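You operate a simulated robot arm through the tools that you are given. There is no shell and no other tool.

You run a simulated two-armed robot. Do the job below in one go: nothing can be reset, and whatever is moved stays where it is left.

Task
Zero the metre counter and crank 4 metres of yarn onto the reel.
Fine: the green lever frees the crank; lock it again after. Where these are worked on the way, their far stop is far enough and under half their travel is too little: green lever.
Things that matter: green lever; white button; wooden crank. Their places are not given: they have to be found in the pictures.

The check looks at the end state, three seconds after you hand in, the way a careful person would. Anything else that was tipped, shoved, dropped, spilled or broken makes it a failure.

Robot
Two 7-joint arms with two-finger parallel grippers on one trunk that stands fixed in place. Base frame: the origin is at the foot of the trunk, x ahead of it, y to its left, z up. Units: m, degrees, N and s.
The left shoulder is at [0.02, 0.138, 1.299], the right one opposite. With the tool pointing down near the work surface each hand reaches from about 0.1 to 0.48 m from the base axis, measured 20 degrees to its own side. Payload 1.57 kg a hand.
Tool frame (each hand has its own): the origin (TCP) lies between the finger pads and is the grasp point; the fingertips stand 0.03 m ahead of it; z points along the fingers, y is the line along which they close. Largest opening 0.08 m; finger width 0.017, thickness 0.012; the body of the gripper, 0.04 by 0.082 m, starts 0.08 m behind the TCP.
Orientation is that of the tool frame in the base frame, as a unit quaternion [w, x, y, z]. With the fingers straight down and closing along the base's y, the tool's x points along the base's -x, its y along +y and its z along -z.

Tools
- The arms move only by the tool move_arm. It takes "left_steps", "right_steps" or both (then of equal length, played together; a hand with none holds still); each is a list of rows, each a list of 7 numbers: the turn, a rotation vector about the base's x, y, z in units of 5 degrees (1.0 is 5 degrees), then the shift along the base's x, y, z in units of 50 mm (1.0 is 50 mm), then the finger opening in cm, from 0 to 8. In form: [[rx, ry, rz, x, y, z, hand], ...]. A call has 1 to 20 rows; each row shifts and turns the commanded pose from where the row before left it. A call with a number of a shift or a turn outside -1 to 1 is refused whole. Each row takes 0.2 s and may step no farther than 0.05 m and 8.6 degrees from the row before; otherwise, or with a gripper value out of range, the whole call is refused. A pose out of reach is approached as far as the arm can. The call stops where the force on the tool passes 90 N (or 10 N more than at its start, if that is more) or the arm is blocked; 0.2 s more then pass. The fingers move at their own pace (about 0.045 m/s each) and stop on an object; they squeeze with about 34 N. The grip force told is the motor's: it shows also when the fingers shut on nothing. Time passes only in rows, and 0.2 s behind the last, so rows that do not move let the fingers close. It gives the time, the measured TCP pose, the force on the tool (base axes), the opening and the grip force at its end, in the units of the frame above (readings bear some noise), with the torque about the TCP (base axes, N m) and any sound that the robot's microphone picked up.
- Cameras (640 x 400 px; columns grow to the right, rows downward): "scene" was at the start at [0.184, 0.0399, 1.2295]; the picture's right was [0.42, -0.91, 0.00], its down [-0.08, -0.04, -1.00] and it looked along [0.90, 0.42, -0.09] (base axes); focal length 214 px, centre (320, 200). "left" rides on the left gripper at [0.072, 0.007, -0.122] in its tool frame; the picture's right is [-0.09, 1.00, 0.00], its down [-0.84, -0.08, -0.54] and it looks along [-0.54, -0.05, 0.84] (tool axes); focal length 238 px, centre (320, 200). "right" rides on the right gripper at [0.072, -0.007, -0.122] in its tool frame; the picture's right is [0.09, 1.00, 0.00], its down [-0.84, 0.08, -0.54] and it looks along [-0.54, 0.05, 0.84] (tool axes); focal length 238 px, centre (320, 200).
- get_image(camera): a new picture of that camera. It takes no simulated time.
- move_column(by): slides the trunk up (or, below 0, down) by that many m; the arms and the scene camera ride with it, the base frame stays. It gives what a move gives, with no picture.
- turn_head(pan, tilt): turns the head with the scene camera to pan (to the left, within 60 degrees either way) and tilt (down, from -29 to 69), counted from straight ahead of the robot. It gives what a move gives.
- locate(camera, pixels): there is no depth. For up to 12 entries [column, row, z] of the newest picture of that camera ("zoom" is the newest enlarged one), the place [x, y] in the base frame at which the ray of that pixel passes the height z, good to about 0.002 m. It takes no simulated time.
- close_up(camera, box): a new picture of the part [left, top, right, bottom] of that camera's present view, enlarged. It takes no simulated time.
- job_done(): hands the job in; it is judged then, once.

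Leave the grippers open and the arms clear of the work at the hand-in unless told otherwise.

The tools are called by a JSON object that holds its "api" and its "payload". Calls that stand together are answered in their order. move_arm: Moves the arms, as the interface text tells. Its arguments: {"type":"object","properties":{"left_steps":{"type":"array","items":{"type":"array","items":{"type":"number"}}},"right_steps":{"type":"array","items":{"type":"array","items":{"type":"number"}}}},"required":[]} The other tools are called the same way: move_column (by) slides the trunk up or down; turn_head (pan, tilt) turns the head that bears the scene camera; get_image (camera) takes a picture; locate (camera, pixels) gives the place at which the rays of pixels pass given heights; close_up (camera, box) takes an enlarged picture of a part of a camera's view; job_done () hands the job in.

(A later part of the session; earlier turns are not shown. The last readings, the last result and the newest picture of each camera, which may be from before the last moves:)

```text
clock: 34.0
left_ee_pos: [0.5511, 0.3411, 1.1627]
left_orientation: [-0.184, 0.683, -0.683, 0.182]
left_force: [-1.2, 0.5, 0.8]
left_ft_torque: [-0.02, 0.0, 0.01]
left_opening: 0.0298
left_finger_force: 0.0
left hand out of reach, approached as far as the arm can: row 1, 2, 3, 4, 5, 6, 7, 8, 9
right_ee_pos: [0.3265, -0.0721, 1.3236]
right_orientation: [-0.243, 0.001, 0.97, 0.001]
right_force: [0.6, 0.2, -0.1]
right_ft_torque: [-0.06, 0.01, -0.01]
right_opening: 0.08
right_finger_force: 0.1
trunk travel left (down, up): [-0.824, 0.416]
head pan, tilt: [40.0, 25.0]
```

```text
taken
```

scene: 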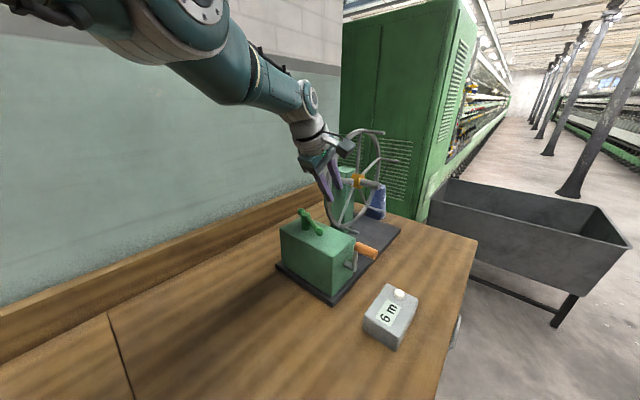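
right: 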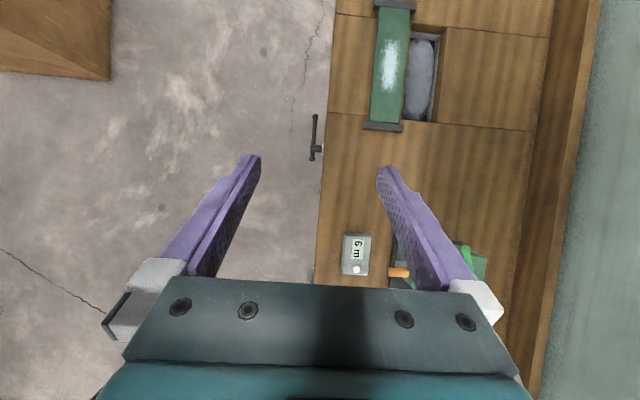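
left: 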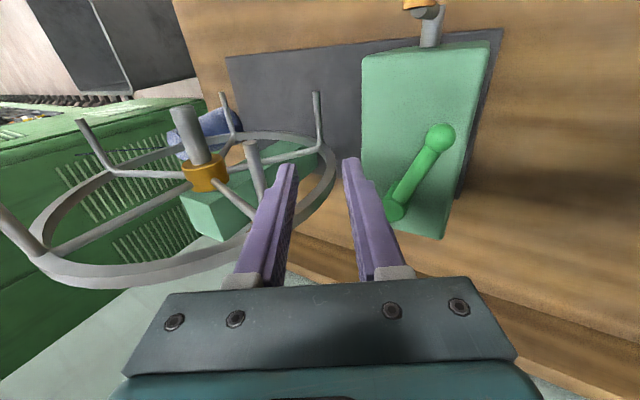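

The orientation is right, but the arm is straight again. Pull back toward the shoulder to bend the elbow.

{"api": "move_arm", "payload": {"left_steps": [[0, 0, 0, -0.6, -0.2, 0.3, 3], [0, 0, 0, -0.6, -0.2, 0.3, 3], [0, 0, 0, -0.6, -0.2, 0.3, 3], [0, 0, 0, -0.6, -0.2, 0.3, 3], [0, 0, 0, 0, 0, 0, 3]]}}

{"api": "get_image", "payload": {"camera": "scene"}}

```text
clock: 35.2
left_ee_pos: [0.5536, 0.3415, 1.1699]
left_orientation: [-0.184, 0.684, -0.682, 0.183]
left_force: [-1.1, 0.0, -0.4]
left_ft_torque: [0.0, 0.02, 0.0]
left_opening: 0.0298
left_finger_force: 0.0
left hand out of reach, approached as far as the arm can: row 1, 2, 3, 4
right_ee_pos: [0.3259, -0.0716, 1.3239]
right_orientation: [-0.243, 0.0, 0.97, 0.0]
right_force: [-0.5, -0.1, 0.9]
right_ft_torque: [-0.03, -0.02, 0.0]
right_opening: 0.08
right_finger_force: 0.1
trunk travel left (down, up): [-0.824, 0.416]
head pan, tilt: [40.0, 25.0]
```

```text
taken
```

scene: 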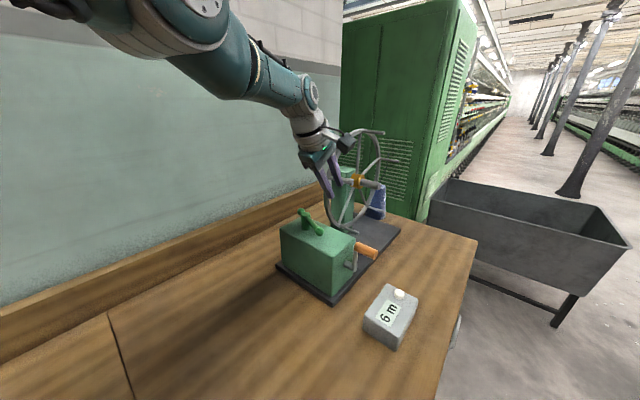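

Still locked straight. Combine upward (tangential) motion with pulling back, as that freed it last time.

{"api": "move_arm", "payload": {"left_steps": [[0, 0, 0, -0.2, -0.1, 0.8, 3], [0, 0, 0, -0.4, -0.2, 0.8, 3], [0, 0, 0, -0.7, -0.4, 0.5, 3], [0, 0, 0, -0.7, -0.4, 0.5, 3], [0, 0, 0, -0.7, -0.4, 0.4, 3], [0, 0, 0, 0, 0, 0, 3]]}}

{"api": "get_image", "payload": {"camera": "scene"}}

```text
clock: 36.8
left_ee_pos: [0.5511, 0.3192, 1.2744]
left_orientation: [-0.153, 0.696, -0.686, 0.147]
left_force: [-0.5, -0.9, 0.2]
left_ft_torque: [0.02, 0.0, -0.01]
left_opening: 0.0302
left_finger_force: 0.0
left hand out of reach, approached as far as the arm can: row 1, 2, 3, 4, 5
right_ee_pos: [0.3265, -0.0724, 1.3236]
right_orientation: [-0.243, 0.001, 0.97, 0.001]
right_force: [-0.1, -0.5, -0.7]
right_ft_torque: [-0.02, 0.0, 0.02]
right_opening: 0.0799
right_finger_force: 0.0
trunk travel left (down, up): [-0.824, 0.416]
head pan, tilt: [40.0, 25.0]
stopped in row 6 (left hand): the arm was blocked; the commanded pose is now the measured one
```

```text
taken
```

scene: 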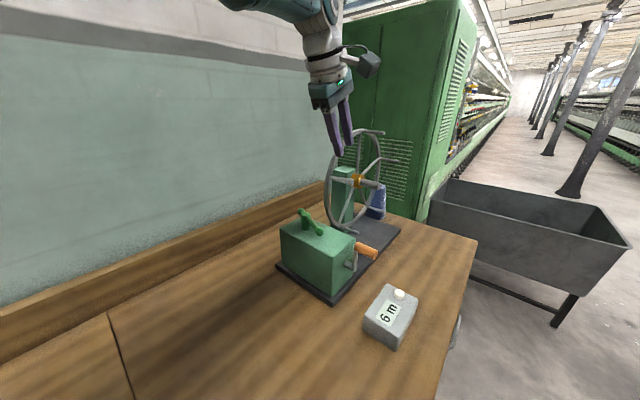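

Up and clear now. Retry a small pull-back.

{"api": "move_arm", "payload": {"left_steps": [[0, 0, 0, -0.3, -0.1, 0, 3], [0, 0, 0, -0.3, -0.1, 0, 3], [0, 0, 0, -0.3, -0.1, 0, 3], [0, 0, 0, 0, 0, 0, 3]]}}

{"api": "turn_head", "payload": {"pan": 50, "tilt": 5}}

{"api": "get_image", "payload": {"camera": "scene"}}

```text
clock: 37.8
left_ee_pos: [0.5532, 0.3189, 1.2749]
left_orientation: [-0.153, 0.696, -0.685, 0.149]
left_force: [0.5, 0.5, -0.9]
left_ft_torque: [-0.03, 0.0, 0.0]
left_opening: 0.03
left_finger_force: 0.1
left hand out of reach, approached as far as the arm can: row 1, 2, 3
right_ee_pos: [0.3256, -0.0723, 1.3233]
right_orientation: [-0.243, 0.001, 0.97, 0.001]
right_force: [0.1, 0.4, -0.4]
right_ft_torque: [0.01, -0.02, -0.02]
right_opening: 0.0799
right_finger_force: 0.1
trunk travel left (down, up): [-0.824, 0.416]
head pan, tilt: [40.0, 25.0]
```

```text
clock: 38.6
left_ee_pos: [0.5532, 0.3196, 1.2752]
left_orientation: [-0.153, 0.696, -0.685, 0.149]
left_force: [-0.4, -0.5, -1.1]
left_ft_torque: [0.02, -0.03, 0.0]
left_opening: 0.0299
left_finger_force: 0.0
right_ee_pos: [0.3262, -0.0717, 1.3226]
right_orientation: [-0.242, 0.0, 0.97, 0.0]
right_force: [-0.5, 1.1, 0.1]
right_ft_torque: [-0.03, 0.02, 0.0]
right_opening: 0.0802
right_finger_force: 0.1
trunk travel left (down, up): [-0.824, 0.416]
head pan, tilt: [50.0, 5.0]
```

```text
taken
```

scene: 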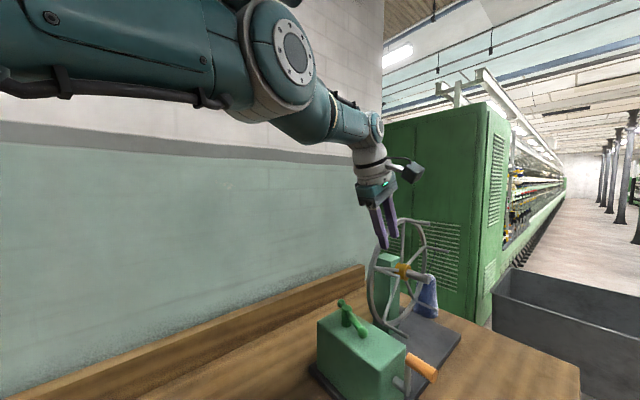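

The elbow is in a poor (upward) posture here. I'll roll the hand back about its own axis to the earlier orientation that could bend, then retract well so the elbow folds before turning the hand again.

{"api": "move_arm", "payload": {"left_steps": [[0.35, 0, -0.94, 0, 0, 0, 3], [0.35, 0, -0.94, 0, 0, 0, 3], [0.35, 0, -0.94, 0, 0, 0, 3], [0.35, 0, -0.94, 0, 0, 0, 3], [0.35, 0, -0.94, 0, 0, 0, 3], [0.35, 0, -0.94, 0, 0, 0, 3], [0.35, 0, -0.94, 0, 0, 0, 3], [0.35, 0, -0.94, 0, 0, 0, 3], [0.35, 0, -0.94, 0, 0, 0, 3], [0.35, 0, -0.94, 0, 0, 0, 3], [0.35, 0, -0.94, 0, 0, 0, 3], [0.35, 0, -0.94, 0, 0, 0, 3], [0.35, 0, -0.94, 0, 0, 0, 3], [0.35, 0, -0.94, 0, 0, 0, 3], [0, 0, 0, 0, 0, 0, 3]]}}

{"api": "move_arm", "payload": {"left_steps": [[0, 0, 0, -0.3, -0.2, 0.3, 3], [0, 0, 0, -0.6, -0.3, 0.3, 3], [0, 0, 0, -0.6, -0.3, 0.3, 3], [0, 0, 0, -0.6, -0.3, 0.3, 3], [0, 0, 0, -0.3, 0, 0, 3], [0, 0, 0, -0.3, 0, 0, 3], [0, 0, 0, -0.3, 0, 0, 3], [0, 0, 0, 0, 0, 0, 3]]}}

{"api": "get_image", "payload": {"camera": "scene"}}

```text
clock: 41.8
left_ee_pos: [0.5433, 0.316, 1.2763]
left_orientation: [0.184, -0.169, 0.966, -0.066]
left_force: [-0.2, -0.2, -0.5]
left_ft_torque: [-0.01, 0.01, -0.01]
left_opening: 0.0301
left_finger_force: 0.0
left hand out of reach, approached as far as the arm can: row 8, 12
right_ee_pos: [0.3258, -0.0708, 1.3232]
right_orientation: [-0.243, 0.001, 0.97, 0.001]
right_force: [-1.1, -0.1, -0.1]
right_ft_torque: [-0.02, -0.02, 0.02]
right_opening: 0.0801
right_finger_force: 0.1
trunk travel left (down, up): [-0.824, 0.416]
head pan, tilt: [50.0, 5.0]
```

```text
clock: 42.8
left_ee_pos: [0.5146, 0.2954, 1.2626]
left_orientation: [0.106, -0.18, 0.977, -0.052]
left_force: [1.0, 0.7, -0.5]
left_ft_torque: [-0.02, -0.01, 0.01]
left_opening: 0.0301
left_finger_force: 0.1
left hand out of reach, approached as far as the arm can: row 1, 2, 3, 4
right_ee_pos: [0.3258, -0.0719, 1.3228]
right_orientation: [-0.242, 0.001, 0.97, 0.001]
right_force: [0.0, 0.6, -0.6]
right_ft_torque: [-0.01, -0.01, 0.02]
right_opening: 0.0801
right_finger_force: 0.1
trunk travel left (down, up): [-0.824, 0.416]
head pan, tilt: [50.0, 5.0]
stopped in row 4 (left hand): the arm was blocked; the commanded pose is now the measured one
```

```text
taken
```

scene: 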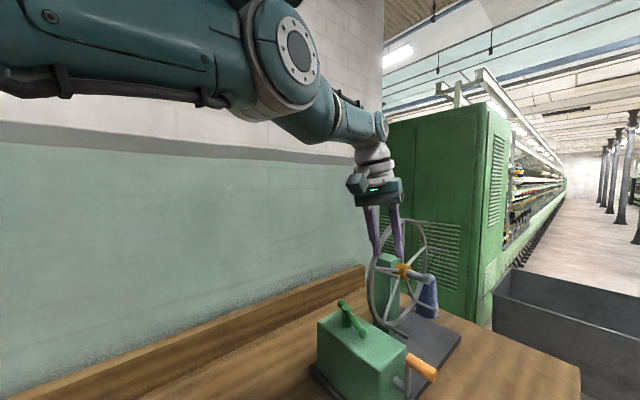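

Try smaller retraction steps.

{"api": "move_arm", "payload": {"left_steps": [[0, 0, 0, -0.2, -0.1, 0, 3], [0, 0, 0, -0.2, -0.1, 0, 3], [0, 0, 0, -0.2, -0.1, 0, 3], [0, 0, 0, -0.2, -0.1, 0, 3], [0, 0, 0, -0.2, -0.1, 0, 3], [0, 0, 0, 0, 0, 0, 3]]}}

{"api": "get_image", "payload": {"camera": "scene"}}

```text
clock: 44.2
left_ee_pos: [0.5144, 0.2965, 1.2627]
left_orientation: [0.104, -0.181, 0.977, -0.052]
left_force: [0.6, -0.4, 0.3]
left_ft_torque: [-0.02, -0.03, 0.0]
left_opening: 0.0301
left_finger_force: 0.0
left hand out of reach, approached as far as the arm can: row 1, 2, 3, 4, 5
right_ee_pos: [0.3263, -0.0718, 1.3239]
right_orientation: [-0.243, 0.002, 0.97, 0.001]
right_force: [-0.1, 0.5, 0.0]
right_ft_torque: [-0.01, 0.0, 0.01]
right_opening: 0.0801
right_finger_force: 0.2
trunk travel left (down, up): [-0.824, 0.416]
head pan, tilt: [50.0, 5.0]
```

```text
taken
```

scene: 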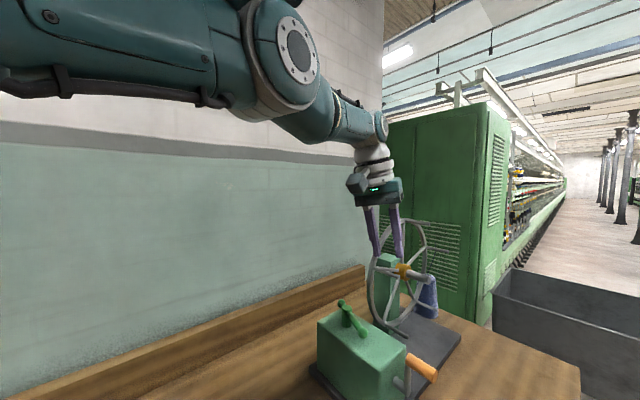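

Try a strong pull directly toward the shoulder.

{"api": "move_arm", "payload": {"left_steps": [[0, 0, 0, -0.9, -0.3, -0.2, 3], [0, 0, 0, -0.9, -0.3, -0.2, 3], [0, 0, 0, -0.9, -0.3, -0.2, 3], [0, 0, 0, -0.9, -0.3, -0.2, 3], [0, 0, 0, 0, 0, 0, 3]]}}

{"api": "get_image", "payload": {"camera": "scene"}}

```text
clock: 45.4
left_ee_pos: [0.5152, 0.29, 1.2527]
left_orientation: [0.104, -0.181, 0.976, -0.054]
left_force: [0.4, 0.5, 0.1]
left_ft_torque: [-0.01, -0.01, 0.01]
left_opening: 0.03
left_finger_force: 0.0
left hand out of reach, approached as far as the arm can: row 1, 2, 3, 4
right_ee_pos: [0.3264, -0.0716, 1.3234]
right_orientation: [-0.242, 0.001, 0.97, 0.001]
right_force: [0.3, 0.5, 0.1]
right_ft_torque: [0.01, 0.01, 0.0]
right_opening: 0.0799
right_finger_force: 0.1
trunk travel left (down, up): [-0.824, 0.416]
head pan, tilt: [50.0, 5.0]
```

```text
taken
```

scene: 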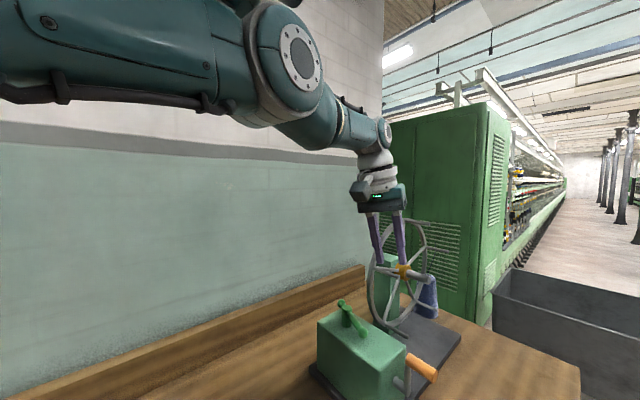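

I conclude the upper arm can't rise past horizontal, so retracting works only with the hand well below the shoulder. I'll raise the trunk 0.25 m and bring the hand down and back relative to it.

{"api": "move_column", "payload": {"by": 0.25}}

{"api": "move_arm", "payload": {"left_steps": [[0, 0, 0, 0, 0, -0.6, 3], [0, 0, 0, 0, 0, -0.6, 3], [0, 0, 0, -0.2, 0, -0.6, 3], [0, 0, 0, -0.3, 0, -0.6, 3], [0, 0, 0, -0.3, 0, -0.6, 3], [0, 0, 0, -0.4, 0, -0.3, 3], [0, 0, 0, -0.4, 0, -0.3, 3], [0, 0, 0, 0, 0, 0, 3]]}}

{"api": "get_image", "payload": {"camera": "scene"}}

```text
clock: 48.0
left_ee_pos: [0.5165, 0.2907, 1.501]
left_orientation: [0.106, -0.182, 0.976, -0.052]
left_force: [-0.7, 0.0, 0.5]
left_ft_torque: [-0.02, -0.01, 0.0]
left_opening: 0.0299
left_finger_force: 0.1
right_ee_pos: [0.3262, -0.0718, 1.5725]
right_orientation: [-0.243, 0.002, 0.97, 0.002]
right_force: [0.5, -0.8, 0.3]
right_ft_torque: [0.0, -0.01, -0.01]
right_opening: 0.0801
right_finger_force: 0.0
trunk travel left (down, up): [-1.074, 0.166]
head pan, tilt: [50.0, 5.0]
```

```text
clock: 49.8
left_ee_pos: [0.4718, 0.2998, 1.3083]
left_orientation: [0.104, -0.182, 0.976, -0.052]
left_force: [-0.9, 0.2, -0.4]
left_ft_torque: [0.0, 0.0, -0.02]
left_opening: 0.0301
left_finger_force: 0.1
left hand out of reach, approached as far as the arm can: row 4, 5, 6, 7
right_ee_pos: [0.3273, -0.0721, 1.573]
right_orientation: [-0.243, 0.0, 0.97, 0.001]
right_force: [-0.6, 0.4, 0.8]
right_ft_torque: [-0.02, -0.02, -0.03]
right_opening: 0.0801
right_finger_force: 0.0
trunk travel left (down, up): [-1.074, 0.166]
head pan, tilt: [50.0, 5.0]
```

```text
taken
```

scene: 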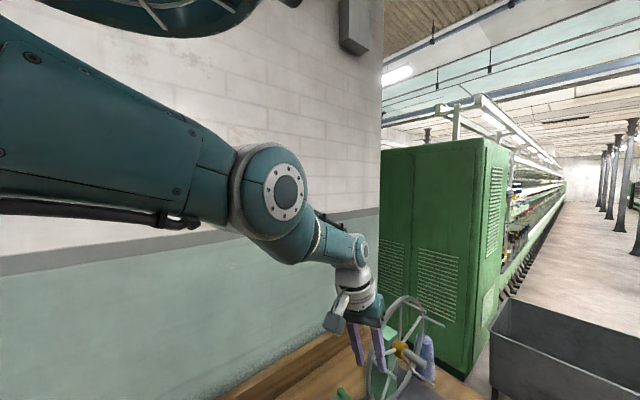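

Now lower relative to the shoulder; try pulling back hard again here.

{"api": "move_arm", "payload": {"left_steps": [[0, 0, 0, -0.8, -0.2, -0.3, 3], [0, 0, 0, -0.8, -0.2, -0.3, 3], [0, 0, 0, -0.8, -0.2, -0.3, 3], [0, 0, 0, -0.8, -0.2, -0.3, 3], [0, 0, 0, -0.8, -0.2, -0.3, 3], [0, 0, 0, 0, 0, 0, 3]]}}

{"api": "get_image", "payload": {"camera": "scene"}}

```text
clock: 51.2
left_ee_pos: [0.3694, 0.2784, 1.1592]
left_orientation: [0.105, -0.181, 0.977, -0.052]
left_force: [-0.2, -0.5, -0.1]
left_ft_torque: [0.02, 0.0, 0.0]
left_opening: 0.0303
left_finger_force: 0.0
left hand out of reach, approached as far as the arm can: row 1, 2, 3, 4, 5
right_ee_pos: [0.3256, -0.0723, 1.5736]
right_orientation: [-0.243, 0.001, 0.97, 0.0]
right_force: [0.0, -1.0, 0.4]
right_ft_torque: [0.02, -0.01, 0.02]
right_opening: 0.0802
right_finger_force: 0.0
trunk travel left (down, up): [-1.074, 0.166]
head pan, tilt: [50.0, 5.0]
```

```text
taken
```

scene: 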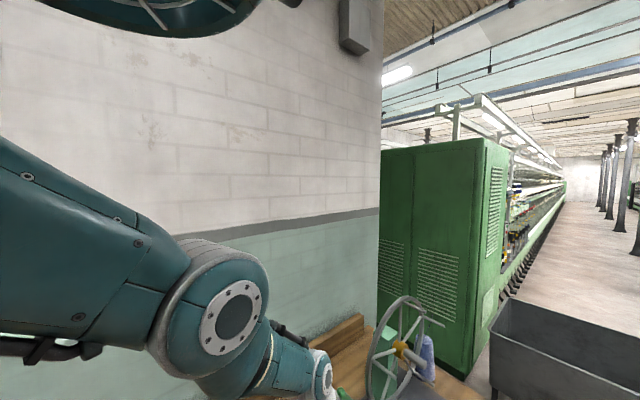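

The arm sweeps down, still straight. Now try pulling upward/back from here, as the earlier escape did.

{"api": "move_arm", "payload": {"left_steps": [[0, 0, 0, -0.3, -0.1, 0.6, 3], [0, 0, 0, -0.6, -0.1, 0.6, 3], [0, 0, 0, -0.6, -0.1, 0.6, 3], [0, 0, 0, -0.6, -0.1, 0.6, 3], [0, 0, 0, 0, 0, 0, 3]]}}

{"api": "turn_head", "payload": {"pan": 55, "tilt": 25}}

{"api": "get_image", "payload": {"camera": "scene"}}

```text
clock: 52.4
left_ee_pos: [0.3732, 0.2802, 1.1632]
left_orientation: [0.104, -0.181, 0.977, -0.052]
left_force: [-0.1, 0.1, 0.4]
left_ft_torque: [0.01, -0.02, 0.02]
left_opening: 0.0302
left_finger_force: 0.1
left hand out of reach, approached as far as the arm can: row 1, 2, 3, 4
right_ee_pos: [0.3261, -0.0717, 1.5723]
right_orientation: [-0.243, 0.001, 0.97, 0.001]
right_force: [0.4, -0.1, 0.1]
right_ft_torque: [-0.01, 0.0, -0.02]
right_opening: 0.08
right_finger_force: 0.1
trunk travel left (down, up): [-1.074, 0.166]
head pan, tilt: [50.0, 5.0]
```

```text
clock: 53.2
left_ee_pos: [0.3739, 0.2812, 1.1647]
left_orientation: [0.104, -0.181, 0.977, -0.052]
left_force: [-0.1, -0.7, 0.2]
left_ft_torque: [0.01, -0.02, 0.02]
left_opening: 0.0299
left_finger_force: 0.1
right_ee_pos: [0.327, -0.0715, 1.5724]
right_orientation: [-0.242, 0.001, 0.97, 0.001]
right_force: [0.2, -0.9, 0.0]
right_ft_torque: [-0.02, 0.01, 0.0]
right_opening: 0.0802
right_finger_force: 0.0
trunk travel left (down, up): [-1.074, 0.166]
head pan, tilt: [55.0, 25.0]
```

```text
taken
```

scene: 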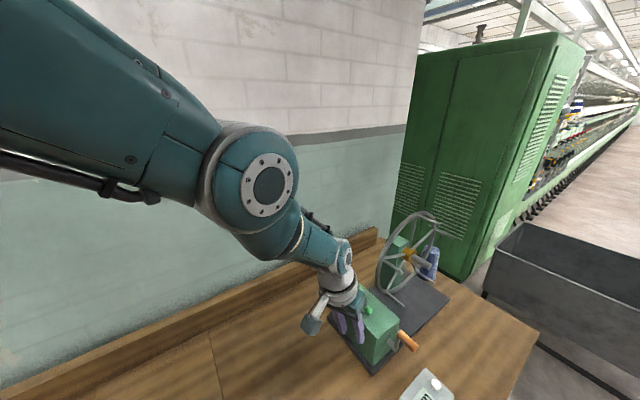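

Try a tangential up-forward move, then a pull back.

{"api": "move_arm", "payload": {"left_steps": [[0, 0, 0, 0.3, 0.1, 0.7, 3], [0, 0, 0, 0.3, 0.1, 0.7, 3], [0, 0, 0, 0.1, 0.1, 0.8, 3], [0, 0, 0, -0.3, 0, 0.8, 3], [0, 0, 0, -0.6, -0.1, 0.6, 3], [0, 0, 0, -0.6, -0.1, 0.4, 3], [0, 0, 0, -0.6, -0.1, 0, 3], [0, 0, 0, 0, 0, 0, 3]]}}

{"api": "get_image", "payload": {"camera": "scene"}}

```text
clock: 55.0
left_ee_pos: [0.4465, 0.335, 1.2817]
left_orientation: [0.104, -0.181, 0.977, -0.052]
left_force: [0.1, -1.1, 0.3]
left_ft_torque: [-0.02, -0.01, 0.01]
left_opening: 0.0301
left_finger_force: 0.1
left hand out of reach, approached as far as the arm can: row 1, 2, 3, 4, 5, 6, 7
right_ee_pos: [0.3269, -0.0709, 1.5742]
right_orientation: [-0.243, 0.001, 0.97, 0.001]
right_force: [0.6, -0.1, 0.8]
right_ft_torque: [0.02, 0.04, -0.04]
right_opening: 0.0801
right_finger_force: 0.0
trunk travel left (down, up): [-1.074, 0.166]
head pan, tilt: [55.0, 25.0]
```

```text
taken
```

scene: 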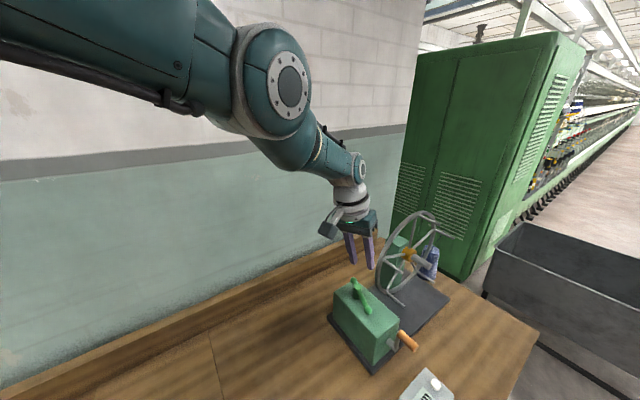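

Still near-straight. I'll return toward the starting posture (tool tilted back, TCP back), where the arm was naturally bent.

{"api": "move_arm", "payload": {"left_steps": [[0, 1, 0, -0.5, 0, 0.1, 3], [0, 1, 0, -0.5, 0, 0.1, 3], [0, 1, 0, -0.5, 0, 0.1, 3], [0, 1, 0, -0.5, 0, 0.1, 3], [0, 1, 0, -0.5, 0, 0.1, 3], [0, 1, 0, -0.5, 0, 0.1, 3], [0, 1, 0, -0.5, 0, 0.1, 3], [0, 1, 0, -0.5, 0, 0.1, 3], [0, 0, 0, 0, 0, 0, 3]]}}

{"api": "get_image", "payload": {"camera": "scene"}}

```text
clock: 57.0
left_ee_pos: [0.2939, 0.3525, 1.2942]
left_orientation: [-0.237, -0.189, 0.953, 0.013]
left_force: [-0.3, -0.3, 0.3]
left_ft_torque: [-0.01, 0.02, 0.02]
left_opening: 0.03
left_finger_force: 0.1
left hand out of reach, approached as far as the arm can: row 1, 2, 3, 4, 5, 6, 7, 8
right_ee_pos: [0.3261, -0.0725, 1.5731]
right_orientation: [-0.243, 0.001, 0.97, 0.001]
right_force: [0.3, 0.6, 0.9]
right_ft_torque: [0.02, -0.05, 0.06]
right_opening: 0.0799
right_finger_force: 0.0
trunk travel left (down, up): [-1.074, 0.166]
head pan, tilt: [55.0, 25.0]
```

```text
taken
```

scene: 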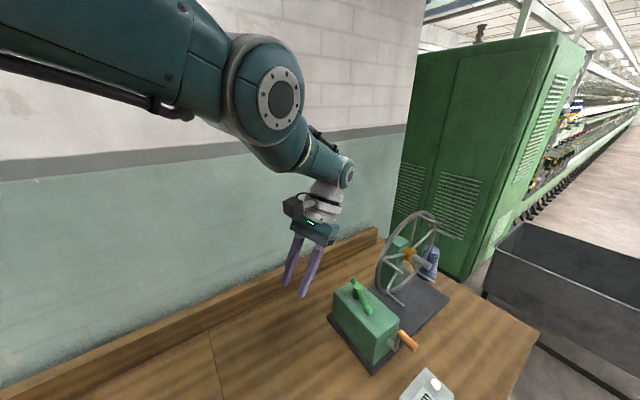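

Now move toward the start pose relative to the shoulder, i.e. up and slightly back.

{"api": "move_arm", "payload": {"left_steps": [[0, 0, 0, -0.2, 0, 0.9, 3], [0, 0, 0, -0.3, 0, 0.9, 3], [0, 0, 0, -0.3, 0, 0.9, 3], [0, 0, 0, -0.3, 0, 0.9, 3], [0, 0, 0, -0.3, 0, 0.9, 3], [0, 0, 0, 0, 0, 0, 3]]}}

{"api": "get_image", "payload": {"camera": "scene"}}

```text
clock: 58.4
left_ee_pos: [0.3269, 0.4047, 1.4898]
left_orientation: [-0.238, -0.188, 0.953, 0.012]
left_force: [0.1, -0.8, -0.2]
left_ft_torque: [0.03, 0.05, 0.02]
left_opening: 0.0297
left_finger_force: 0.1
left hand out of reach, approached as far as the arm can: row 1, 2, 3, 4, 5
right_ee_pos: [0.3261, -0.0719, 1.5733]
right_orientation: [-0.243, 0.002, 0.97, 0.001]
right_force: [-0.2, 0.1, 0.0]
right_ft_torque: [0.01, 0.01, 0.01]
right_opening: 0.0798
right_finger_force: 0.1
trunk travel left (down, up): [-1.074, 0.166]
head pan, tilt: [55.0, 25.0]
```

```text
taken
```

scene: 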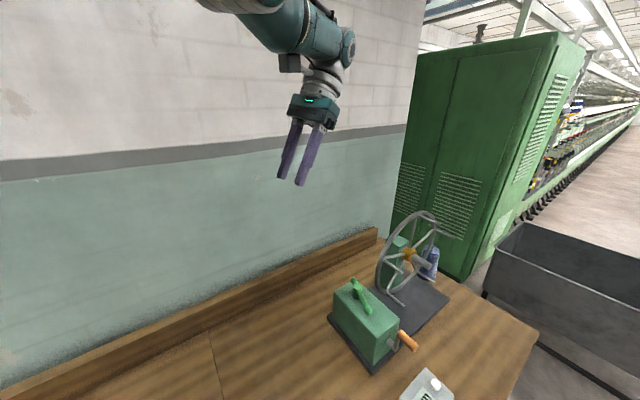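

Keep going up, then pull back; above shoulder level the elbow should fall below the line.

{"api": "move_arm", "payload": {"left_steps": [[0, 0, 0, -0.4, -0.2, 0.8, 3], [0, 0, 0, -0.5, -0.3, 0.7, 3], [0, 0, 0, -0.6, -0.3, 0.6, 3], [0, 0, 0, -0.7, -0.4, 0.4, 3], [0, 0, 0, -0.7, -0.4, 0.2, 3], [0, 0, 0, -0.3, 0, 0, 3], [0, 0, 0, -0.3, 0, 0, 3], [0, 0, 0, 0, 0, 0, 3]]}}

{"api": "turn_head", "payload": {"pan": 58, "tilt": 5}}

{"api": "get_image", "payload": {"camera": "scene"}}

```text
clock: 60.2
left_ee_pos: [0.3248, 0.4136, 1.4978]
left_orientation: [-0.237, -0.188, 0.953, 0.013]
left_force: [-0.2, 0.0, -1.6]
left_ft_torque: [0.01, 0.01, 0.01]
left_opening: 0.0299
left_finger_force: 0.2
left hand out of reach, approached as far as the arm can: row 1, 2, 3, 4, 5, 6, 7
right_ee_pos: [0.3257, -0.0716, 1.5735]
right_orientation: [-0.242, 0.001, 0.97, 0.001]
right_force: [-0.3, 0.7, 0.0]
right_ft_torque: [0.02, -0.01, -0.02]
right_opening: 0.08
right_finger_force: 0.1
trunk travel left (down, up): [-1.074, 0.166]
head pan, tilt: [55.0, 25.0]
```

```text
clock: 61.0
left_ee_pos: [0.3236, 0.414, 1.4975]
left_orientation: [-0.237, -0.188, 0.953, 0.012]
left_force: [-0.4, -0.5, 0.2]
left_ft_torque: [-0.02, 0.0, -0.01]
left_opening: 0.03
left_finger_force: 0.1
right_ee_pos: [0.3264, -0.0723, 1.5719]
right_orientation: [-0.243, 0.001, 0.97, 0.001]
right_force: [0.0, 0.7, -0.4]
right_ft_torque: [0.0, 0.01, 0.04]
right_opening: 0.08
right_finger_force: 0.0
trunk travel left (down, up): [-1.074, 0.166]
head pan, tilt: [58.0, 5.0]
```

```text
taken
```

scene: 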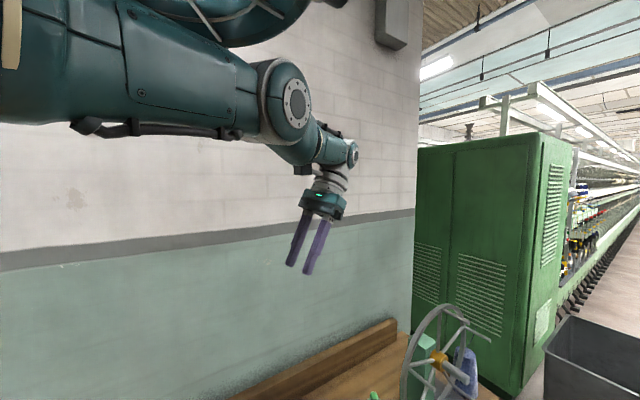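

The posture is stubborn. I'll turn the hand's yaw back inward, toward or past its starting yaw, while pulling toward the starting relative position.

{"api": "move_arm", "payload": {"left_steps": [[0, 0, -0.9, -0.2, -0.1, 0, 3], [0, 0, -0.9, -0.2, -0.1, 0, 3], [0, 0, -0.9, -0.2, -0.1, 0, 3], [0, 0, -0.9, -0.3, -0.1, 0, 3], [0, 0, -0.9, -0.3, -0.1, 0, 3], [0, 0, -0.9, -0.3, -0.1, 0, 3], [0, 0, 0, 0, 0, 0, 3]]}}

{"api": "get_image", "payload": {"camera": "scene"}}

```text
clock: 62.6
left_ee_pos: [0.3411, 0.4348, 1.4939]
left_orientation: [-0.228, 0.04, 0.971, 0.066]
left_force: [0.0, 0.6, -0.7]
left_ft_torque: [0.01, 0.03, -0.02]
left_opening: 0.0299
left_finger_force: 0.0
left hand out of reach, approached as far as the arm can: row 1, 2, 3, 4, 5, 6
right_ee_pos: [0.3267, -0.072, 1.5732]
right_orientation: [-0.242, 0.001, 0.97, 0.001]
right_force: [0.5, 0.1, -0.4]
right_ft_torque: [0.0, 0.0, -0.01]
right_opening: 0.0799
right_finger_force: 0.1
trunk travel left (down, up): [-1.074, 0.166]
head pan, tilt: [58.0, 5.0]
```

```text
taken
```

scene: 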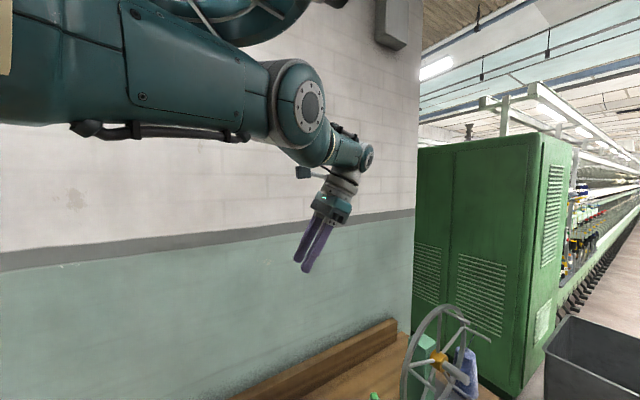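

The geometry shows the wrist is pinned on the full-extension sphere (radius ≈0.487 m), so the elbow is straight. I'll sweep sideways to the right with a slight inward bias, so the elbow can start bending outward.

{"api": "move_arm", "payload": {"left_steps": [[0, 0, 0, 0.18, -0.72, 0.02, 3], [0, 0, 0, 0.15, -0.72, 0.02, 3], [0, 0, 0, 0.1, -0.72, 0.02, 3], [0, 0, 0, 0.05, -0.72, 0.02, 3], [0, 0, 0, 0, -0.72, 0.02, 3], [0, 0, 0, 0, 0, 0, 3]]}}

{"api": "get_image", "payload": {"camera": "scene"}}

```text
clock: 64.0
left_ee_pos: [0.3881, 0.2626, 1.4973]
left_orientation: [-0.227, 0.039, 0.971, 0.067]
left_force: [0.0, -0.1, -0.1]
left_ft_torque: [0.02, 0.01, 0.01]
left_opening: 0.0301
left_finger_force: 0.1
left hand out of reach, approached as far as the arm can: row 1, 2, 3, 4, 5
right_ee_pos: [0.3262, -0.072, 1.5728]
right_orientation: [-0.243, 0.001, 0.97, 0.001]
right_force: [-0.9, 0.5, -0.2]
right_ft_torque: [-0.02, -0.04, 0.02]
right_opening: 0.0803
right_finger_force: 0.0
trunk travel left (down, up): [-1.074, 0.166]
head pan, tilt: [58.0, 5.0]
```

```text
taken
```

scene: 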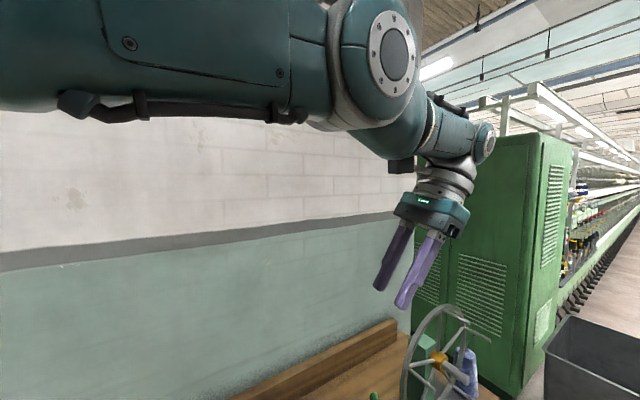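

The radius shrank to about 0.46, so some bending may have started. Pull back now.

{"api": "move_arm", "payload": {"left_steps": [[0, 0, 0, -0.5, -0.2, 0, 3], [0, 0, 0, -0.5, -0.2, 0, 3], [0, 0, 0, -0.5, -0.2, 0, 3], [0, 0, 0, -0.5, -0.2, 0, 3], [0, 0, 0, 0, 0, 0, 3]]}}

```text
clock: 65.2
left_ee_pos: [0.3895, 0.222, 1.4876]
left_orientation: [-0.227, 0.04, 0.971, 0.067]
left_force: [-0.3, 0.5, 1.3]
left_ft_torque: [0.01, -0.01, 0.01]
left_opening: 0.03
left_finger_force: 0.0
left hand out of reach, approached as far as the arm can: row 1, 2, 3, 4
right_ee_pos: [0.3267, -0.0715, 1.573]
right_orientation: [-0.243, 0.002, 0.97, 0.001]
right_force: [0.1, 0.3, -0.5]
right_ft_torque: [-0.01, 0.04, 0.04]
right_opening: 0.0801
right_finger_force: 0.0
trunk travel left (down, up): [-1.074, 0.166]
head pan, tilt: [58.0, 5.0]
```

New insight: the elbow is at a limit on its wrong (upward) side. It must pass through straight to the elbow-down side, so I'll extend outward and upward first, then pull in.

{"api": "move_arm", "payload": {"left_steps": [[0, 0, 0, 0.4, 0.1, 0.3, 3], [0, 0, 0, 0.3, 0.1, 0.5, 3], [0, 0, 0, 0, 0, 0.7, 3], [0, 0, 0, 0, 0, 0.7, 3], [0, 0, 0, -0.2, 0, 0.6, 3], [0, 0, 0, -0.4, 0, 0.4, 3], [0, 0, 0, 0, 0, 0, 3]]}}

{"api": "get_image", "payload": {"camera": "scene"}}

```text
clock: 67.0
left_ee_pos: [0.3618, 0.2336, 1.5712]
left_orientation: [-0.239, 0.013, 0.969, 0.055]
left_force: [0.2, -0.8, 0.1]
left_ft_torque: [0.03, -0.01, -0.02]
left_opening: 0.0298
left_finger_force: 0.0
left hand out of reach, approached as far as the arm can: row 1, 2, 3, 4
right_ee_pos: [0.3251, -0.0713, 1.5733]
right_orientation: [-0.243, 0.001, 0.97, 0.001]
right_force: [0.0, 0.0, -0.6]
right_ft_torque: [-0.03, 0.03, 0.01]
right_opening: 0.0797
right_finger_force: 0.1
trunk travel left (down, up): [-1.074, 0.166]
head pan, tilt: [58.0, 5.0]
stopped in row 7 (left hand): the arm was blocked; the commanded pose is now the measured one
```

```text
taken
```

scene: 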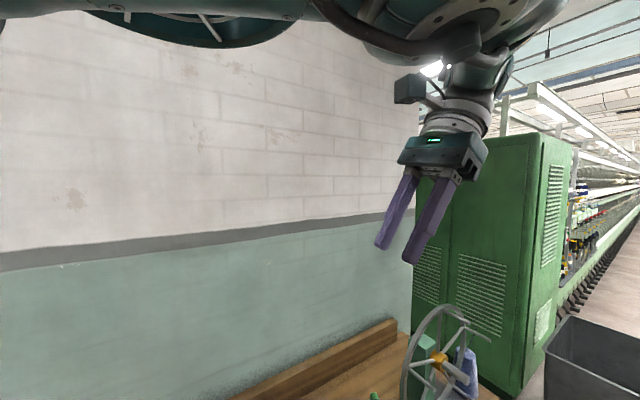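

Rows 5–6 tracked, so the elbow passed through. Now pull in gently.

{"api": "move_arm", "payload": {"left_steps": [[0, 0, 0, -0.3, 0.1, 0, 3], [0, 0, 0, -0.3, 0.1, 0, 3], [0, 0, 0, -0.3, 0.1, -0.2, 3], [0, 0, 0, -0.3, 0.1, -0.2, 3], [0, 0, 0, 0, 0, 0, 3]]}}

{"api": "get_image", "payload": {"camera": "scene"}}

```text
clock: 67.6
left_ee_pos: [0.3089, 0.2373, 1.5065]
left_orientation: [-0.339, 0.027, 0.938, 0.06]
left_force: [0.4, -0.2, -0.3]
left_ft_torque: [-0.03, -0.04, 0.03]
left_opening: 0.0299
left_finger_force: 0.0
right_ee_pos: [0.3277, -0.0714, 1.5745]
right_orientation: [-0.244, 0.001, 0.97, 0.001]
right_force: [0.8, 0.6, 0.4]
right_ft_torque: [0.03, 0.0, -0.01]
right_opening: 0.0801
right_finger_force: 0.0
trunk travel left (down, up): [-1.074, 0.166]
head pan, tilt: [58.0, 5.0]
stopped in row 2 (left hand): the arm was blocked; the commanded pose is now the measured one
```

```text
taken
```

scene: 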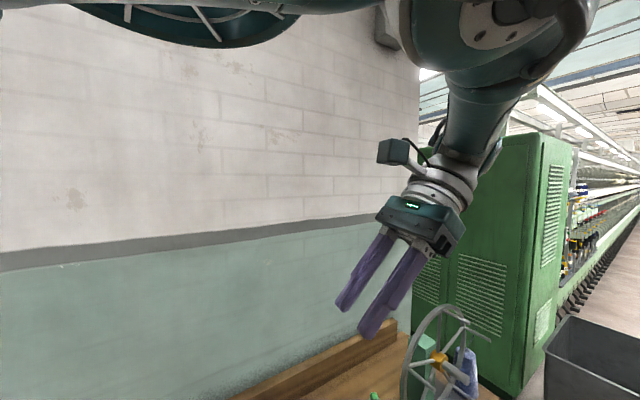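

The elbow is now clearly bent. Let it settle with small moves and tilt the tool back toward vertical.

{"api": "move_arm", "payload": {"left_steps": [[0, 0, 0, 0, 0, 0, 3], [0, 0, 0, -0.1, 0, 0, 3], [0, 0, 0, -0.1, 0, 0, 3], [0, -0.5, 0, 0, 0, 0, 3], [0, -0.5, 0, 0, 0, 0, 3], [0, -0.5, 0, 0, 0, 0, 3], [0, 0, 0, 0, 0, 0, 3]]}}

{"api": "get_image", "payload": {"camera": "scene"}}

```text
clock: 68.7
left_ee_pos: [0.2616, 0.2343, 1.4622]
left_orientation: [-0.391, 0.04, 0.917, 0.065]
left_force: [0.0, 0.2, 0.4]
left_ft_torque: [-0.02, -0.01, -0.04]
left_opening: 0.0299
left_finger_force: 0.0
right_ee_pos: [0.3266, -0.0719, 1.5737]
right_orientation: [-0.243, 0.0, 0.97, 0.0]
right_force: [0.1, 0.2, -0.7]
right_ft_torque: [-0.03, -0.02, -0.01]
right_opening: 0.08
right_finger_force: 0.0
trunk travel left (down, up): [-1.074, 0.166]
head pan, tilt: [58.0, 5.0]
stopped in row 5 (left hand): the arm was blocked; the commanded pose is now the measured one
```

```text
taken
```

scene: 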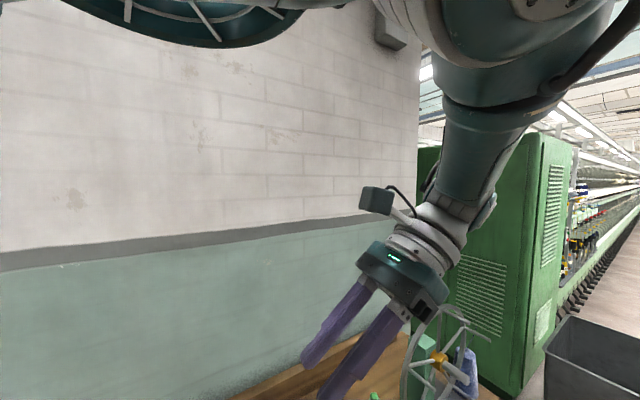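

Let it settle with only hold rows.

{"api": "move_arm", "payload": {"left_steps": [[0, 0, 0, 0, 0, 0, 3], [0, 0, 0, 0, 0, 0, 3], [0, 0, 0, 0, 0, 0, 3], [0, 0, 0, 0, 0, 0, 3]]}}

{"api": "get_image", "payload": {"camera": "right"}}

{"api": "turn_head", "payload": {"pan": 20, "tilt": -15}}

{"api": "get_image", "payload": {"camera": "scene"}}

```text
clock: 69.7
left_ee_pos: [0.2612, 0.2333, 1.4625]
left_orientation: [-0.391, 0.039, 0.917, 0.064]
left_force: [-0.2, -0.2, 0.4]
left_ft_torque: [-0.04, -0.03, 0.03]
left_opening: 0.0301
left_finger_force: 0.0
right_ee_pos: [0.3256, -0.0707, 1.5737]
right_orientation: [-0.243, 0.001, 0.97, 0.002]
right_force: [-0.6, -0.3, -0.4]
right_ft_torque: [0.02, 0.01, -0.02]
right_opening: 0.0799
right_finger_force: 0.0
trunk travel left (down, up): [-1.074, 0.166]
head pan, tilt: [58.0, 5.0]
```

```text
taken
```

right: 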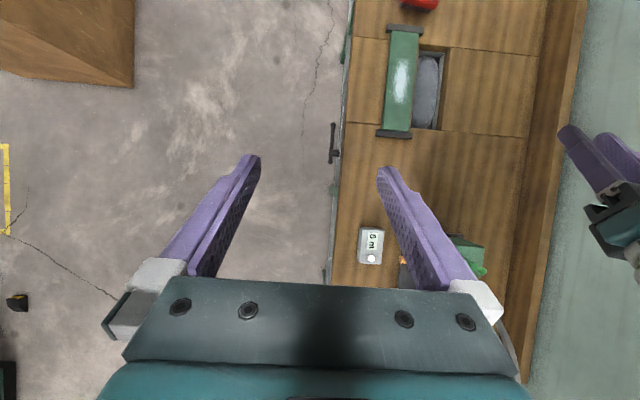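

```text
clock: 70.7
left_ee_pos: [0.2606, 0.2334, 1.4625]
left_orientation: [-0.391, 0.04, 0.917, 0.065]
left_force: [-0.3, 0.3, 0.4]
left_ft_torque: [-0.01, 0.01, 0.04]
left_opening: 0.0298
left_finger_force: 0.0
right_ee_pos: [0.3259, -0.073, 1.5734]
right_orientation: [-0.244, 0.001, 0.97, 0.001]
right_force: [-1.0, 0.2, 1.2]
right_ft_torque: [0.01, 0.01, -0.01]
right_opening: 0.0798
right_finger_force: 0.1
trunk travel left (down, up): [-1.074, 0.166]
head pan, tilt: [20.0, -15.0]
```

```text
taken
```

scene: 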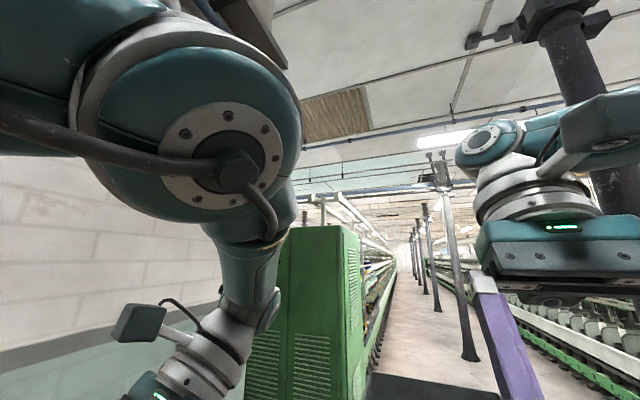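

The arm is in a bent posture now (upper arm forward, forearm down). I'll pitch the tool forward step by step, pivoting about the wrist.

{"api": "move_arm", "payload": {"left_steps": [[0, -0.8, 0, 0.18, 0, -0.18, 3], [0, -0.8, 0, 0.19, 0, -0.17, 3], [0, -0.8, 0, 0.2, 0, -0.16, 3], [0, -0.8, 0, 0.22, 0, -0.14, 3], [0, -0.8, 0, 0.23, 0, -0.1, 3], [0, -0.8, 0, 0.24, 0, -0.08, 3], [0, 0, 0, 0, 0, 0, 3]]}}

{"api": "get_image", "payload": {"camera": "scene"}}

```text
clock: 72.5
left_ee_pos: [0.2991, 0.2306, 1.3971]
left_orientation: [-0.231, 0.037, 0.969, 0.075]
left_force: [0.0, 0.2, -0.9]
left_ft_torque: [0.01, -0.02, 0.03]
left_opening: 0.03
left_finger_force: 0.1
right_ee_pos: [0.3259, -0.072, 1.5736]
right_orientation: [-0.244, 0.001, 0.97, 0.001]
right_force: [-0.3, 0.1, 0.3]
right_ft_torque: [0.01, -0.01, 0.0]
right_opening: 0.08
right_finger_force: 0.1
trunk travel left (down, up): [-1.074, 0.166]
head pan, tilt: [20.0, -15.0]
stopped in row 7 (left hand): the arm was blocked; the commanded pose is now the measured one
```

```text
taken
```

scene: 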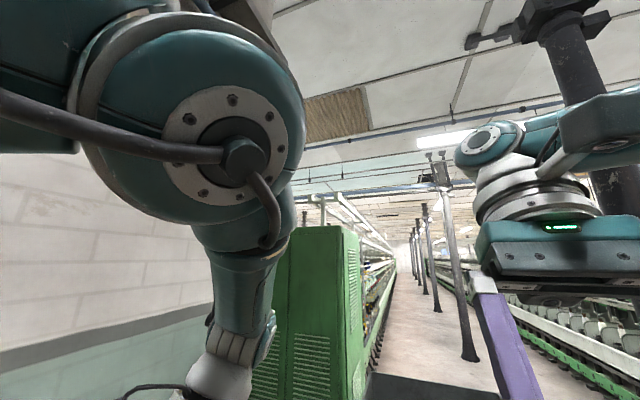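

Tracking well. Continue pitching forward, in slower steps.

{"api": "move_arm", "payload": {"left_steps": [[0, -0.7, 0, 0.2, 0, -0.08, 3], [0, -0.7, 0, 0.2, 0, -0.06, 3], [0, -0.7, 0, 0.2, 0, -0.05, 3], [0, -0.7, 0, 0.2, 0, -0.04, 3], [0, -0.7, 0, 0.2, 0, -0.02, 3], [0, -0.7, 0, 0.2, 0, 0, 3], [0, -0.7, 0, 0.2, 0, 0.02, 3], [0, -0.7, 0, 0.2, 0, 0.03, 3], [0, 0, 0, 0, 0, 0, 3], [0, 0, 0, 0, 0, 0, 3]]}}

{"api": "turn_head", "payload": {"pan": 35, "tilt": 10}}

{"api": "get_image", "payload": {"camera": "scene"}}

```text
clock: 74.9
left_ee_pos: [0.3644, 0.2351, 1.3599]
left_orientation: [-0.027, 0.025, 0.996, 0.081]
left_force: [1.2, -0.8, 0.6]
left_ft_torque: [-0.01, -0.04, 0.03]
left_opening: 0.03
left_finger_force: 0.1
left hand out of reach, approached as far as the arm can: row 4, 6, 8
right_ee_pos: [0.3256, -0.0721, 1.5733]
right_orientation: [-0.243, 0.002, 0.97, 0.001]
right_force: [-0.7, -0.9, -0.5]
right_ft_torque: [0.0, -0.01, -0.01]
right_opening: 0.0801
right_finger_force: 0.0
trunk travel left (down, up): [-1.074, 0.166]
head pan, tilt: [20.0, -15.0]
stopped in row 10 (left hand): the arm was blocked; the commanded pose is now the measured one
```

```text
clock: 75.8
left_ee_pos: [0.3653, 0.2344, 1.3608]
left_orientation: [-0.025, 0.026, 0.996, 0.082]
left_force: [0.0, 0.1, 0.2]
left_ft_torque: [-0.01, -0.01, -0.01]
left_opening: 0.0301
left_finger_force: 0.1
right_ee_pos: [0.3265, -0.0722, 1.5729]
right_orientation: [-0.244, 0.002, 0.97, 0.001]
right_force: [0.8, 1.0, -0.5]
right_ft_torque: [0.0, 0.02, 0.01]
right_opening: 0.0801
right_finger_force: 0.0
trunk travel left (down, up): [-1.074, 0.166]
head pan, tilt: [35.0, 10.0]
```

```text
taken
```

scene: 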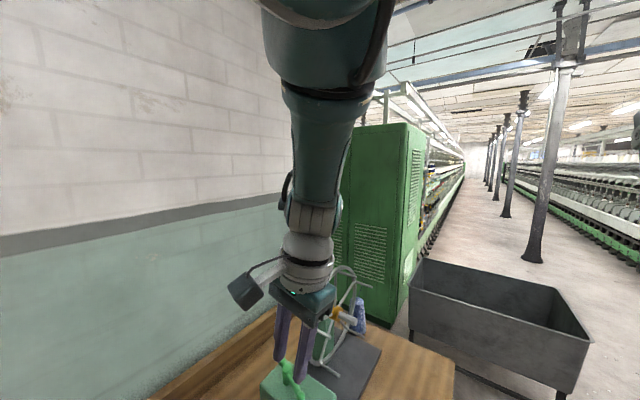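

Tool is vertical now. Continue pitching forward past vertical.

{"api": "move_arm", "payload": {"left_steps": [[0, -0.7, 0, 0.2, 0, 0.04, 3], [0, -0.7, 0, 0.2, 0, 0.05, 3], [0, -0.7, 0, 0.2, 0, 0.06, 3], [0, -0.7, 0, 0.2, 0, 0.07, 3], [0, -0.7, 0, 0.2, 0, 0.08, 3], [0, 0, 0, 0, 0, 0, 3], [0, 0, 0, 0, 0, 0, 3]]}}

{"api": "get_image", "payload": {"camera": "scene"}}

```text
clock: 77.4
left_ee_pos: [0.4124, 0.2432, 1.3617]
left_orientation: [0.113, 0.016, 0.99, 0.084]
left_force: [-0.4, -0.5, 0.7]
left_ft_torque: [0.0, 0.0, -0.01]
left_opening: 0.0302
left_finger_force: 0.1
left hand out of reach, approached as far as the arm can: row 1, 3, 5
right_ee_pos: [0.3263, -0.0724, 1.5744]
right_orientation: [-0.244, 0.001, 0.97, 0.001]
right_force: [0.1, -0.3, -0.4]
right_ft_torque: [-0.01, 0.02, 0.0]
right_opening: 0.0802
right_finger_force: 0.1
trunk travel left (down, up): [-1.074, 0.166]
head pan, tilt: [35.0, 10.0]
```

```text
taken
```

scene: 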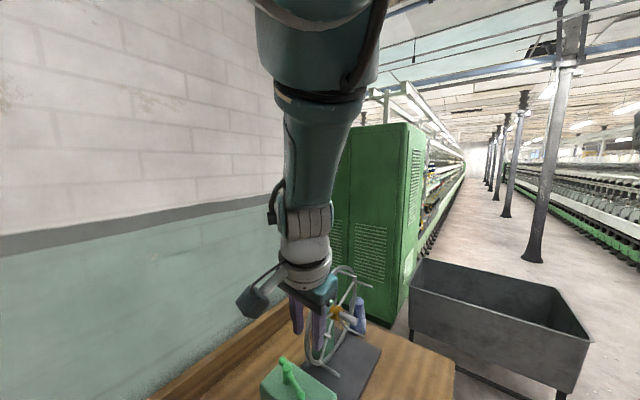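

Continue to about 40° forward tilt, with settling rows between.

{"api": "move_arm", "payload": {"left_steps": [[0, -0.7, 0, 0.15, 0, 0.06, 3], [0, -0.7, 0, 0.15, 0, 0.06, 3], [0, 0, 0, 0, 0, 0, 3], [0, -0.7, 0, 0.15, 0, 0.08, 3], [0, -0.7, 0, 0.15, 0, 0.08, 3], [0, 0, 0, 0, 0, 0, 3], [0, -0.7, 0, 0.15, 0, 0.1, 3], [0, -0.7, 0, 0.15, 0, 0.1, 3], [0, 0, 0, 0, 0, 0, 3]]}}

{"api": "get_image", "payload": {"camera": "scene"}}

```text
clock: 79.4
left_ee_pos: [0.4668, 0.2536, 1.3872]
left_orientation: [0.295, 0.0, 0.952, 0.085]
left_force: [0.7, -0.7, -0.9]
left_ft_torque: [0.0, 0.03, 0.02]
left_opening: 0.0303
left_finger_force: 0.1
left hand out of reach, approached as far as the arm can: row 2, 5, 8
right_ee_pos: [0.3264, -0.0718, 1.5729]
right_orientation: [-0.243, 0.001, 0.97, 0.001]
right_force: [0.1, -0.3, -0.4]
right_ft_torque: [0.0, 0.01, 0.01]
right_opening: 0.0799
right_finger_force: 0.0
trunk travel left (down, up): [-1.074, 0.166]
head pan, tilt: [35.0, 10.0]
```

```text
taken
```

scene: 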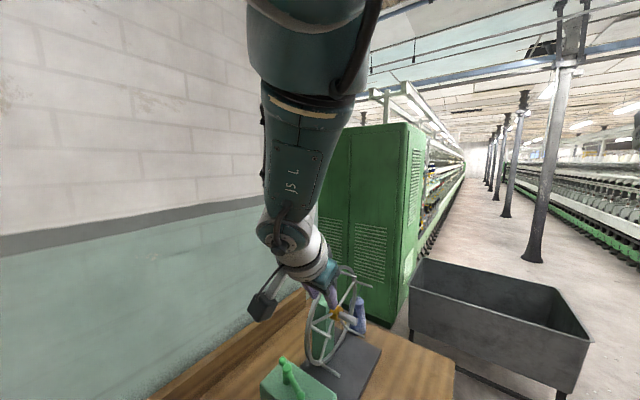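

The arm is now in a good bent posture with the tool tilted about 35° forward. I'll lower the trunk 0.25 m to bring the hand near the work, then look.

{"api": "move_column", "payload": {"by": -0.25}}

{"api": "turn_head", "payload": {"pan": 35, "tilt": 35}}

{"api": "get_image", "payload": {"camera": "scene"}}

{"api": "get_image", "payload": {"camera": "left"}}

```text
clock: 82.0
left_ee_pos: [0.468, 0.2529, 1.1362]
left_orientation: [0.296, 0.001, 0.951, 0.085]
left_force: [0.6, 0.6, 0.2]
left_ft_torque: [0.02, -0.04, 0.03]
left_opening: 0.03
left_finger_force: 0.1
right_ee_pos: [0.3267, -0.0721, 1.3225]
right_orientation: [-0.244, 0.001, 0.97, 0.001]
right_force: [-0.4, 1.1, 0.6]
right_ft_torque: [-0.01, 0.03, 0.02]
right_opening: 0.0799
right_finger_force: 0.1
trunk travel left (down, up): [-0.824, 0.416]
head pan, tilt: [35.0, 10.0]
```

```text
clock: 82.9
left_ee_pos: [0.4682, 0.2531, 1.1354]
left_orientation: [0.296, -0.001, 0.951, 0.085]
left_force: [-0.4, -0.2, 0.0]
left_ft_torque: [0.01, 0.0, -0.02]
left_opening: 0.03
left_finger_force: 0.0
right_ee_pos: [0.3261, -0.0716, 1.3226]
right_orientation: [-0.243, 0.001, 0.97, 0.001]
right_force: [0.4, 0.2, 0.3]
right_ft_torque: [-0.02, 0.03, -0.04]
right_opening: 0.0801
right_finger_force: 0.1
trunk travel left (down, up): [-0.824, 0.416]
head pan, tilt: [35.0, 35.0]
```

```text
taken
```

scene: 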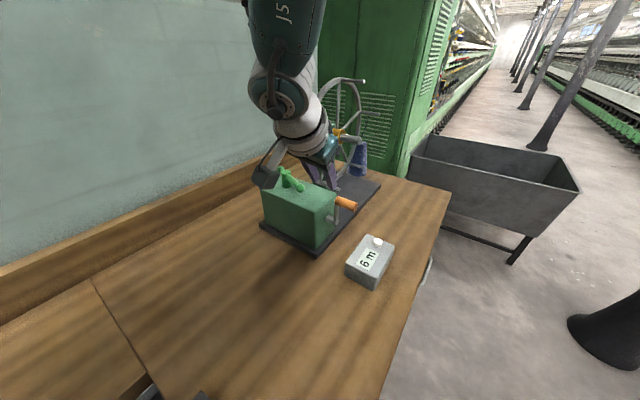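

```text
taken
```

left: 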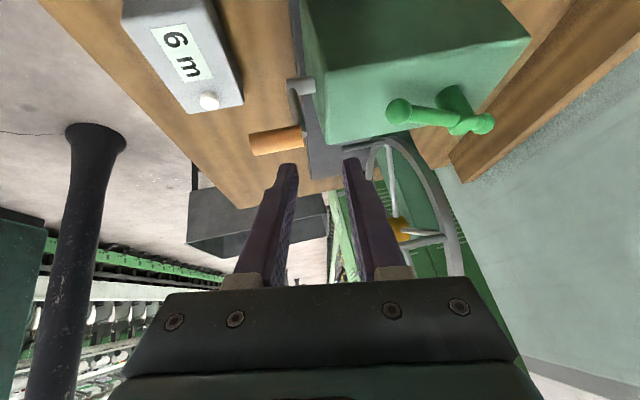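

Now I see the lever: ball (400,111), far ball (484,124). Locate these plus the knob and button.

{"api": "locate", "payload": {"camera": "left", "pixels": [[400, 111, 1.064], [484, 124, 1.064], [466, 122, 1.064], [275, 142, 1.046], [209, 100, 0.938], [291, 139, 1.046]]}}

{"api": "close_up", "payload": {"camera": "scene", "box": [240, 150, 400, 290]}}

```text
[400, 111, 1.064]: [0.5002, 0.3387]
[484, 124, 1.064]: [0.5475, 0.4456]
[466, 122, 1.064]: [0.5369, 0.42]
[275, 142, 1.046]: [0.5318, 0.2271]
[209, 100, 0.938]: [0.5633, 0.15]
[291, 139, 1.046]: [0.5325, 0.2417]
```

```text
2.86 times, centred on (320, 220) of scene
```

zoom: 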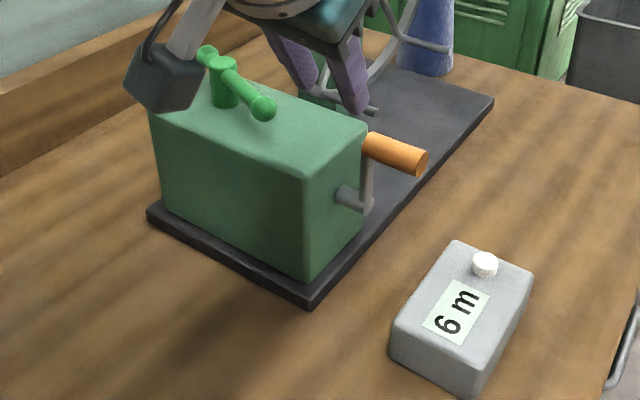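

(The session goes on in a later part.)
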